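You operate a simulated robot arm through the tools that you are given. There is no shell and no other tool. Be economical: measure what you need, move in short steps, check, and stop when the job is done.

The job below is to be done with a simulated robot arm. You get a single attempt, and the scene is never put back.

TASK
Slide the yellow grease can along the blue-legged bench top until it stands next to the small white template.
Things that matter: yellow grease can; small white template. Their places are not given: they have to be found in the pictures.

It is judged by the outcome, as a careful person would: the job done as asked, and still so three seconds after it is handed in. It fails if anything else is knocked over, pushed out of place, dropped, spilled or broken.

THE ROBOT
A 7-joint arm with a two-finger parallel gripper, fixed in place. Base frame: the origin is at the foot of the arm, x ahead of it, y to its left, z up; the work surface is at about z = 860. Units: mm, degrees, N and s.
With the tool pointing down near the work surface it reaches from about 300 to 700 mm from the base axis. Its first joint turns from -66.0 to 66.0 degrees. Payload 1.57 kg.
Tool frame: the origin (TCP) lies between the finger pads and is the grasp point; the fingertips stand 30 mm ahead of it; z points along the fingers, y is the line along which they close. Largest opening 110 mm; finger width 24, thickness 12; the body of the gripper, 48 by 112 mm, starts 78 mm behind the TCP.
Orientation is that of the tool frame in the base frame, as a unit quaternion [x, y, z, w]. With the fingers straight down and closing along the base's y, the tool's x points along the base's -x, its y along +y and its z along -z.

THE INTERFACE
- The arm moves only by the tool jog_arm. Its argument "increments" is a list of rows, each a list of 7 numbers: the finger opening in mm, from 0 to 110, then the shift along the tool's x, y, z in mm, then the turn, a rotation vector about the tool's x, y, z in degrees. In form: [[gripper, dx, dy, dz, wx, wy, wz], ...]. A call has 1 to 20 rows; each row shifts and turns the commanded pose from where the row before left it, along the tool's axes as they then stand. Rows are played at 5 a second. More than 50 mm and 8.6 degrees between two rows, or a gripper value outside its range, and nothing of the call is played. Where a pose cannot be reached the arm comes as near as it can. A force on the tool above 40 N (or 10 N above the force at the start of the call, whichever is more), or a blocked arm, ends the call early, and 0.2 s more pass. The fingers move at their own pace (about 108 mm/s each) and stop on an object; they squeeze with about 30 N. The grip force told is the motor's: it shows also when the fingers shut on nothing. Time passes only in rows, and 0.2 s behind the last, so rows that do not move let the fingers close. It gives the time, the measured TCP pose, the force on the tool (base axes), the opening and the grip force at its end, in the units of the frame above (readings bear some noise), and new pictures: "show" is both (left out), scene, wrist or none.
- Cameras (640 x 400 px; columns grow to the right, rows downward): "scene" is fixed at [156.9, -405.6, 1406.6]; the picture's right is [0.78, -0.63, 0.00], its down [-0.33, -0.41, -0.85] and it looks along [0.53, 0.67, -0.52] (base axes); focal length 338 px, centre (320, 200). "wrist" rides on the gripper at [-36, 0, -80] in the tool frame; the picture's right is [0.00, -1.00, 0.00], its down [0.97, 0.00, -0.24] and it looks along [0.24, 0.00, 0.97] (tool axes); focal length 218 px, centre (320, 200).
- probe_pixels(camera, pixels): there is no depth. For up to 12 entries [column, row, z] of the newest picture of that camera ("zoom" is the newest enlarged one), the place [x, y] in the base frame at which the ray of that pixel passes the height z, good to about 3 mm, but the place of the scene camera against the robot may be out by one fixed shift of up to 25 mm in any direction. The clock stands still meanwhile.
- enlarge(camera, box): a new picture of the part [left, top, right, bottom] of that camera's present view, enlarged. The clock stands still meanwhile.
- hand_in(): hands the job in; it is judged then, once.

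Work in short steps. Measure before you move; look again where a grasp or a placing could have gone wrong, and mend it. You have 60 turns and 120 pictures in all, those below and enlarged ones among them. Open the gripper and draw the arm clear of the work before you hand the job in, unless the task says otherwise; then end with one line.

The tools are called after "Call:" as name(argument=value, ...) on one line, values as JSON. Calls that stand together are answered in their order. jog_arm: Moves the arm, as the interface text tells. Its arguments: {"type":"object","properties":{"increments":{"type":"array","items":{"type":"array","items":{"type":"number"}}},"show":{"type":"string","enum":["both","scene","wrist","none"]}},"required":["increments"]} The other tools are called the same way: probe_pixels (camera, pixels) gives the place at which the rays of pixels pass given heights; enlarge (camera, box) takes an enlarged picture of a part of a camera's view; hand_in () hands the job in.

At the start:

```text
clock: 0.0
eef_pos: [462.2, -94.5, 1120.7]
tool_rot: [0.001, 1.0, 0.0, 0.0]
contact_force: [0.0, -0.1, -0.7]
gripper_width: 110.0
grip_force: 0.0
```

scene: 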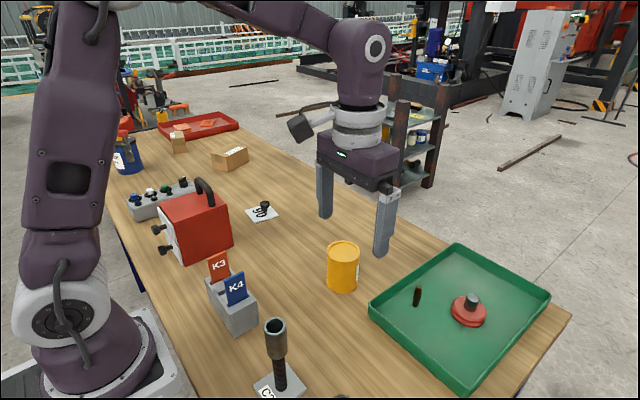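
wrist: 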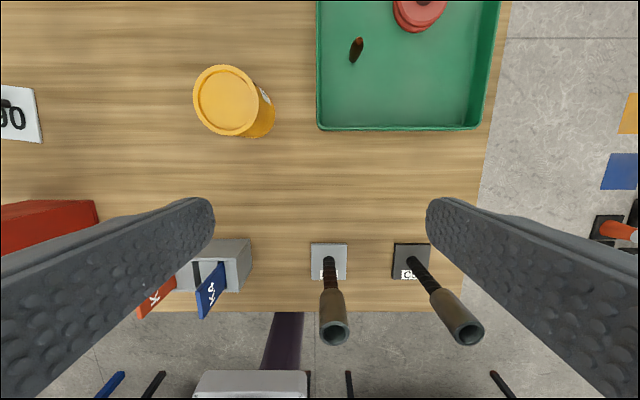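

The yellow can stands at scene (343,267); the white plate marked "90" with a black knob is at scene (262,212). I enlarge both and probe their positions.

Call:
enlarge(camera="scene", box=[200, 160, 400, 310])

Call:
probe_pixels(camera="wrist", pixels=[[193, 100, 960], [258, 100, 960], [225, 65, 960], [225, 136, 960], [260, 138, 860], [275, 120, 860], [36, 88, 860], [42, 143, 860], [317, 130, 880], [252, 240, 900]])

Call:
probe_pixels(camera="scene", pixels=[[327, 285, 860], [343, 293, 860], [358, 285, 860], [245, 209, 860], [267, 205, 860], [279, 214, 860], [256, 222, 860], [368, 305, 860], [232, 250, 860]])

```text
2.67 times, centred on (300, 235) of scene
```

zoom: 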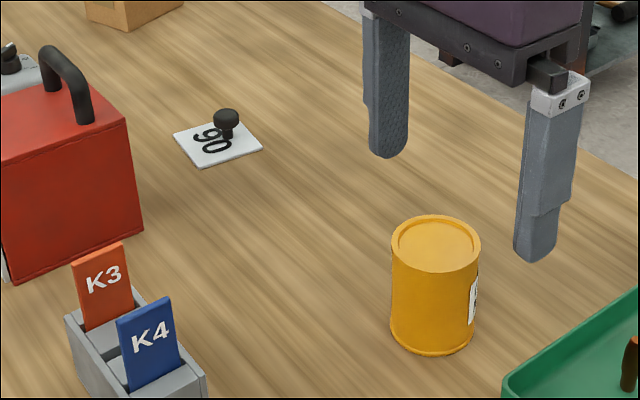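

```text
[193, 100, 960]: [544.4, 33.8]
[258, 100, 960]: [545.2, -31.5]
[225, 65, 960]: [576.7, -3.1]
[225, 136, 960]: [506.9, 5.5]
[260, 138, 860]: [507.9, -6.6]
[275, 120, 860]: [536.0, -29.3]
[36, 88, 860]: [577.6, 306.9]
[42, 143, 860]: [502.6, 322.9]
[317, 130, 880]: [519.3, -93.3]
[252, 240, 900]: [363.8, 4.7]
```

```text
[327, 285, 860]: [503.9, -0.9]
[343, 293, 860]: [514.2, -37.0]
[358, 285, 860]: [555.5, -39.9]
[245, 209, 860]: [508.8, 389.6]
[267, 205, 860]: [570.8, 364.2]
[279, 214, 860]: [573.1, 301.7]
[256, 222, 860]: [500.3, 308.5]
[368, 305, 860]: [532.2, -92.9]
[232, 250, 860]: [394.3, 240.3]
```

The can is about 65 mm wide and 100 mm high, centred near (541, 2). The template's near edge is at about y 307–320. I turn the tool 90° so the fingers close along x, which keeps them out of the gap, and move above the can.

Call:
jog_arm(increments=[[110, 0, 0, 0, 0, 0, 8.2], [110, 0, 0, 0, 0, 0, 8.2], [110, 0, 0, 0, 0, 0, 8.2], [110, 0, 0, 0, 0, 0, 8.2], [110, 0, 0, 0, 0, 0, 8.2], [110, 0, 0, 0, 0, 0, 8.2], [110, 0, 0, 0, 0, 0, 8.2], [110, 0, 0, 0, 0, 0, 8.2], [110, 0, 0, 0, 0, 0, 8.2], [110, 0, 0, 0, 0, 0, 8.2], [110, 0, 0, 0, 0, 0, 8.0], [110, 24, 20, 0, 0, 0, 0], [110, 24, 20, 0, 0, 0, 0], [110, 24, 20, 0, 0, 0, 0], [110, 24, 19, 0, 0, 0, 0], [110, 0, 0, 0, 0, 0, 0]])

```text
clock: 3.4
eef_pos: [541.6, 1.4, 1121.3]
tool_rot: [0.707, 0.707, 0.001, 0.0]
contact_force: [-0.2, -0.4, 0.8]
gripper_width: 110.2
grip_force: 0.2
```

scene: 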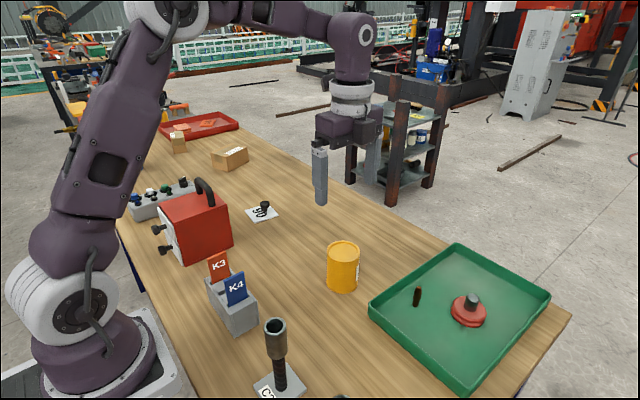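
wrist: 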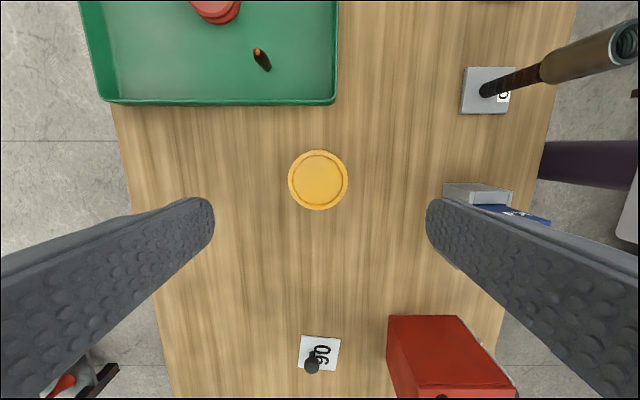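

The can is now straight below the camera at wrist (318,180), and the template is at (320,352). I probe both.

Call:
probe_pixels(camera="wrist", pixels=[[288, 180, 960], [348, 180, 960], [318, 150, 960], [318, 210, 960], [303, 336, 860], [340, 340, 860], [336, 371, 860], [297, 368, 860], [387, 316, 960], [387, 345, 860], [388, 316, 980]])

Call:
enlarge(camera="wrist", box=[250, 280, 442, 400])

```text
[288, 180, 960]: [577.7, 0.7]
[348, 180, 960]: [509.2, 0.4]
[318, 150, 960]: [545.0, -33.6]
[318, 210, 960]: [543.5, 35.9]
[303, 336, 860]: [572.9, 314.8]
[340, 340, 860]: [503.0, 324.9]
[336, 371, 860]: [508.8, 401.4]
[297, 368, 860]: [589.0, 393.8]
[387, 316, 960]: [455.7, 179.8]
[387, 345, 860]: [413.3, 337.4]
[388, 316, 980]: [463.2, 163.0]
```

```text
3.33 times, centred on (346, 340) of wrist
```

zoom: 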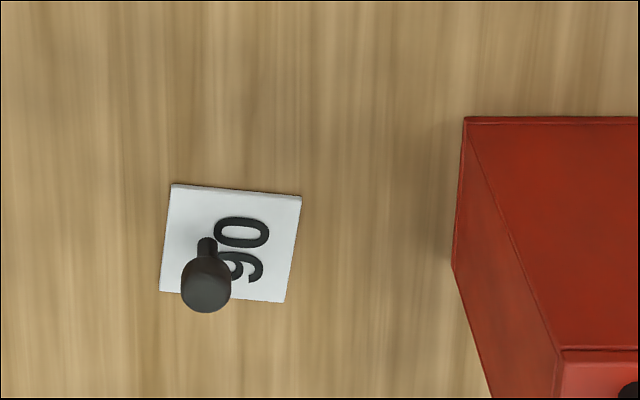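

The can's centre is (543,1), with a radius of about 34 mm. The template's near edge is at y≈315–325, and the red box stays at x below about 455. I lower the open fingers around the can to TCP z≈905.

Call:
jog_arm(increments=[[110, 0, 1.5, 30, 0, 0, 0], [110, 0, 0, 30, 0, 0, 0], [110, 0, 0, 30, 0, 0, 0], [110, 0, 0, 30, 0, 0, 0], [110, 0, 0, 25, 0, 0, 0], [110, 0, 0, 25, 0, 0, 0], [110, 0, 0, 20, 0, 0, 0], [110, 0, 0, 15, 0, 0, 0], [110, 0, 0, 11, 0, 0, 0], [110, 0, 0, 0, 0, 0, 0]])

```text
clock: 5.6
eef_pos: [543.1, 1.8, 903.5]
tool_rot: [0.707, 0.707, 0.0, 0.0]
contact_force: [-0.6, 0.7, -0.5]
gripper_width: 110.1
grip_force: 0.0
```

scene: 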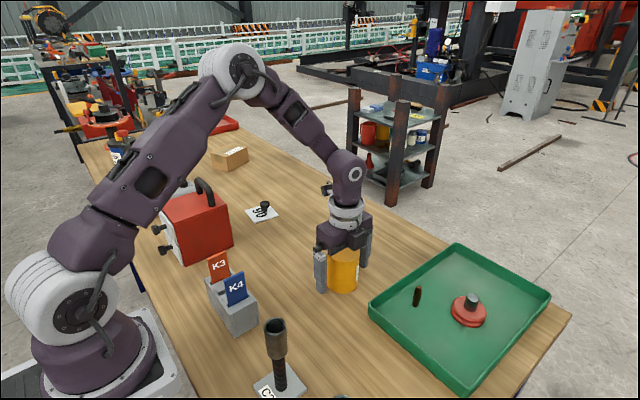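
wrist: 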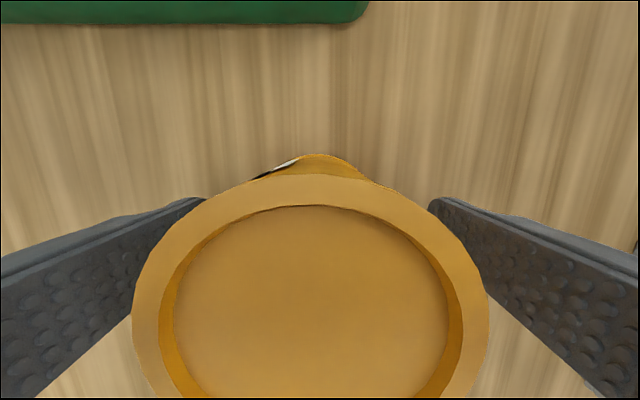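

The fingers straddle the can evenly, so I close them on it.

Call:
jog_arm(increments=[[60, 0, 0, 0, 0, 0, 0], [60, 0, 0, 0, 0, 0, 0], [60, 0, 0, 0, 0, 0, 0]], show="wrist")

```text
clock: 6.4
eef_pos: [543.2, 2.2, 905.6]
tool_rot: [0.707, 0.707, 0.0, 0.0]
contact_force: [1.1, -0.6, 0.3]
gripper_width: 67.0
grip_force: 30.1
```

wrist: 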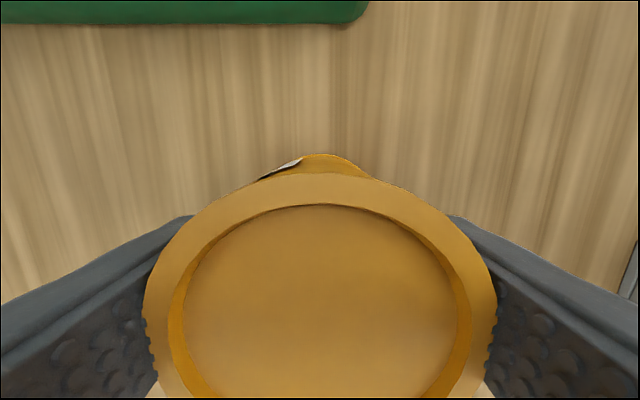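

The can is held: 67 mm opening, 30 N grip. I slide it 200 mm along +y at constant height, then look.

Call:
jog_arm(increments=[[60, 5, 0, 0, 0, 0, 0], [60, 10, 0, 0, 0, 0, 0], [60, 15, 0, 0, 0, 0, 0], [60, 15, 0, 0, 0, 0, 0], [60, 15, 0, 0, 0, 0, 0], [60, 15, 0, 0, 0, 0, 0], [60, 15, 0, 0, 0, 0, 0], [60, 15, 0, 0, 0, 0, 0], [60, 15, 0, 0, 0, 0, 0], [60, 15, 0, 0, 0, 0, 0], [60, 15, 0, 0, 0, 0, 0], [60, 15, 0, 0, 0, 0, 0], [60, 15, 0, 0, 0, 0, 0], [60, 10, 0, 0, 0, 0, 0], [60, 10, 0, 0, 0, 0, 0], [60, 0, 0, 0, 0, 0, 0]])

```text
clock: 9.8
eef_pos: [543.6, 200.8, 903.8]
tool_rot: [0.707, 0.707, 0.0, 0.0]
contact_force: [0.7, -0.5, 0.5]
gripper_width: 66.1
grip_force: 29.9
```

scene: 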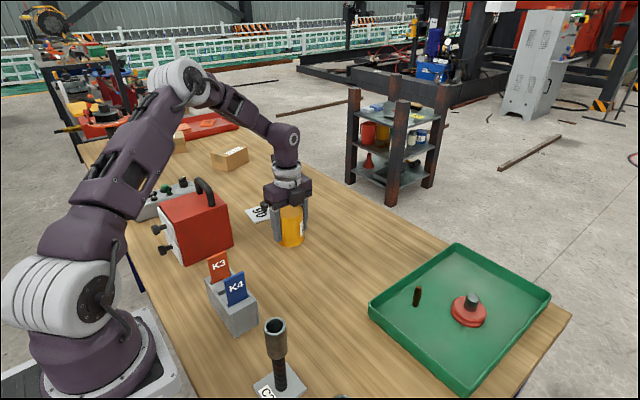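
wrist: 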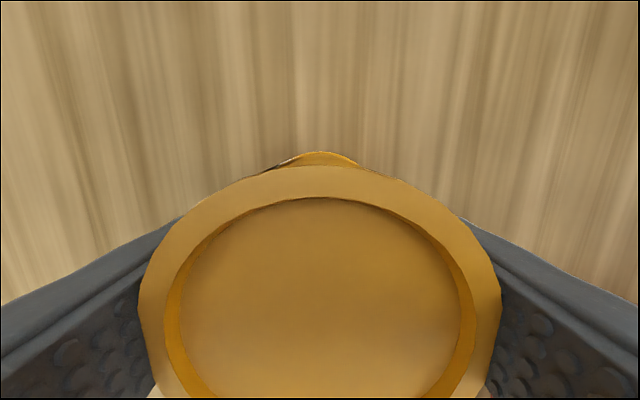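

The slide went cleanly and nothing else moved. The gap to the template is about 80 mm, so I advance 50 mm more and zoom in.

Call:
jog_arm(increments=[[60, 10, 0, 0, 0, 0, 0], [60, 10, 0, 0, 0, 0, 0], [60, 10, 0, 0, 0, 0, 0], [60, 10, 0, 0, 0, 0, 0], [60, 10, 0, 0, 0, 0, 0], [60, 0, 0, 0, 0, 0, 0]], show="none")

Call:
enlarge(camera="scene", box=[210, 160, 338, 240])

```text
clock: 11.2
eef_pos: [543.2, 251.1, 904.3]
tool_rot: [0.707, 0.707, 0.0, 0.001]
contact_force: [0.1, 0.0, 0.2]
gripper_width: 65.9
grip_force: 30.0
```

```text
5.00 times, centred on (274, 200) of scene
```

zoom: 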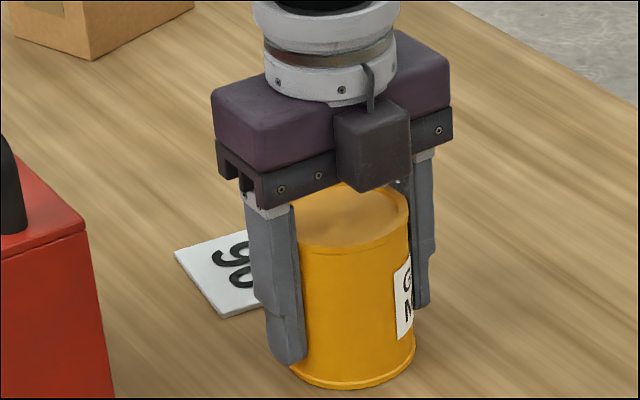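

The template's near corner is at zoom (224,318), and the can's base has its right edge at (415,345) and lowest point at (348,390). I probe these to get the gap.

Call:
probe_pixels(camera="zoom", pixels=[[224, 318, 860], [260, 308, 860], [175, 251, 862], [415, 345, 860], [348, 390, 860], [289, 365, 860], [320, 386, 860], [380, 383, 860]])

```text
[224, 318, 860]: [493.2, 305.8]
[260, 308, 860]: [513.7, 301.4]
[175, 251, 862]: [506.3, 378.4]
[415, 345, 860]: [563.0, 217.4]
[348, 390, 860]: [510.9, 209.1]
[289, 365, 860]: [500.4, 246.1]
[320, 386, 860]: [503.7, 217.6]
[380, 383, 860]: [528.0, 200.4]
```

A circle fit of the base in the scene frame gives (533,234) against the true (543,251), so the template's near edge is at y≈317. The can's front is at y≈285, a gap of about 32 mm. I move on 20 mm in small steps and then check.

Call:
jog_arm(increments=[[60, 5, 0, 0, 0, 0, 0], [60, 5, 0, 0, 0, 0, 0], [60, 5, 0, 0, 0, 0, 0], [60, 5, 0, 0, 0, 0, 0], [60, 0, 0, 0, 0, 0, 0]], show="none")

Call:
enlarge(camera="scene", box=[210, 160, 338, 240])

```text
clock: 12.4
eef_pos: [542.3, 270.7, 903.9]
tool_rot: [0.707, 0.708, 0.0, -0.001]
contact_force: [1.2, 0.2, 0.1]
gripper_width: 66.2
grip_force: 30.0
```

```text
5.00 times, centred on (274, 200) of scene
```

zoom: 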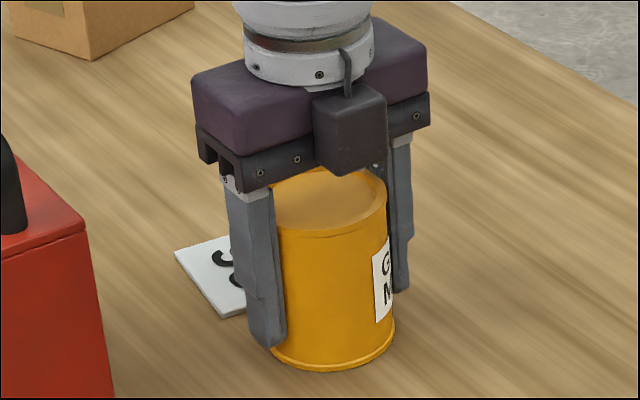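

The template hasn't moved: its corner is still at zoom (224,318), with an estimated gap of about 12 mm. I open the fingers gradually and then rise.

Call:
jog_arm(increments=[[72, 0, 0, 0, 0, 0, 0], [85, 0, 0, 0, 0, 0, 0], [110, 0, 0, 0, 0, 0, 0], [110, 0, 0, 0, 0, 0, 0], [110, 0, 0, -15, 0, 0, 0], [110, 0, 0, -25, 0, 0, 0], [110, 0, 0, -30, 0, 0, 0], [110, 0, 0, -30, 0, 0, 0], [110, 0, 0, -30, 0, 0, 0], [110, 0, 0, -30, 0, 0, 0], [110, 0, 0, -30, 0, 0, 0], [110, 0, 0, -20, 0, 0, 0], [110, 0, 0, 0, 0, 0, 0]])

Call:
enlarge(camera="wrist", box=[224, 130, 416, 250])

```text
clock: 15.2
eef_pos: [543.7, 271.0, 1114.9]
tool_rot: [0.707, 0.707, 0.0, -0.001]
contact_force: [-0.6, 0.6, 0.0]
gripper_width: 110.0
grip_force: 0.1
```

scene: 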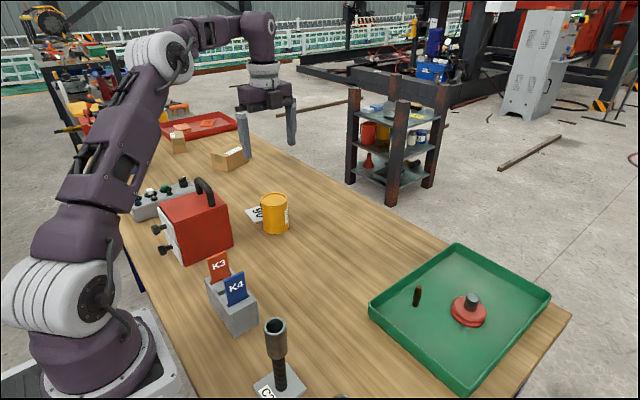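
wrist: 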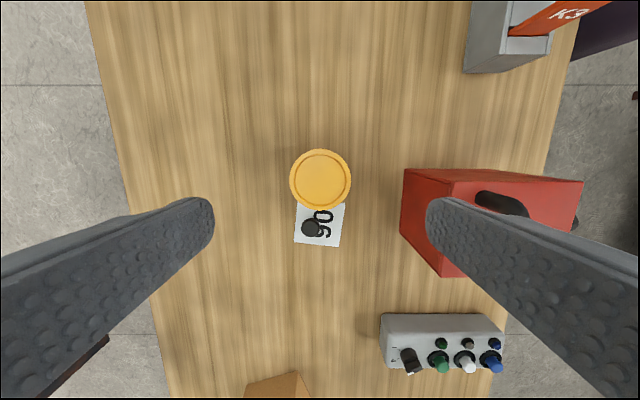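

```text
3.33 times, centred on (320, 190) of wrist
```

zoom: 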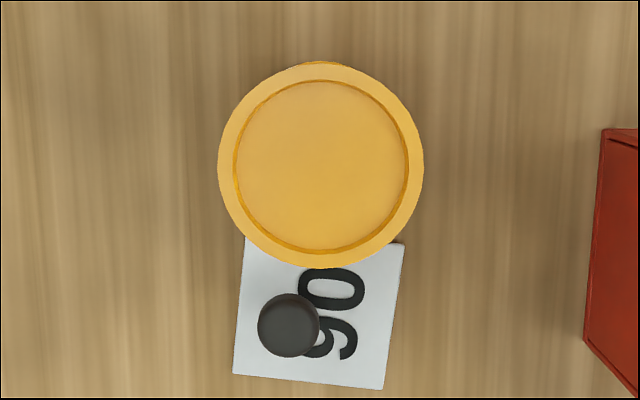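

The can stands upright and its top hides the gap from above. I probe the template's visible corners and the can's rim to get the real gap.

Call:
probe_pixels(camera="zoom", pixels=[[245, 237, 862], [404, 243, 862], [233, 374, 862], [383, 388, 862], [321, 268, 960], [321, 63, 960], [218, 168, 960], [424, 168, 960]])

Call:
enlarge(camera="scene", box=[210, 170, 322, 240])

```text
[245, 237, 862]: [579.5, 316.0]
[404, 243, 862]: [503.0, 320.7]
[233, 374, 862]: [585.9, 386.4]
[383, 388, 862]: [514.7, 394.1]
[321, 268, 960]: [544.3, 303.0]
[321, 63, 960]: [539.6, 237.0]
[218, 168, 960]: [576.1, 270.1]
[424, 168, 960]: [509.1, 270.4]
```

```text
5.71 times, centred on (266, 205) of scene
```

zoom: 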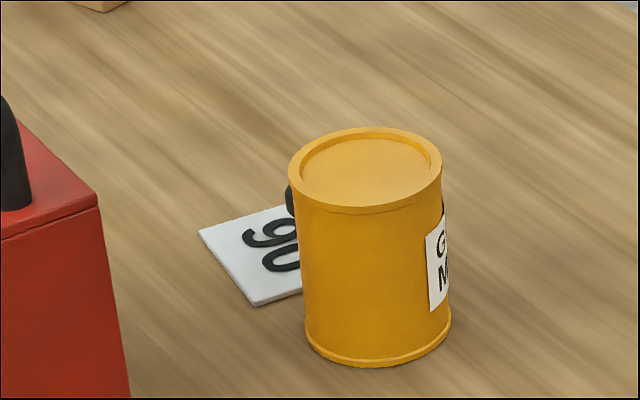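

The can's edge is at y≈304 and the template's edge at y≈318, so the gap is about 14 mm. The can is upright, the template hasn't moved, and the arm is clear above, so I hand in.

Call:
hand_in()

```text
The job is handed in.
```

The yellow grease can was slid along the bench and now stands upright about 14 mm from the small white template; nothing else was disturbed, and the arm is clear with the gripper open.
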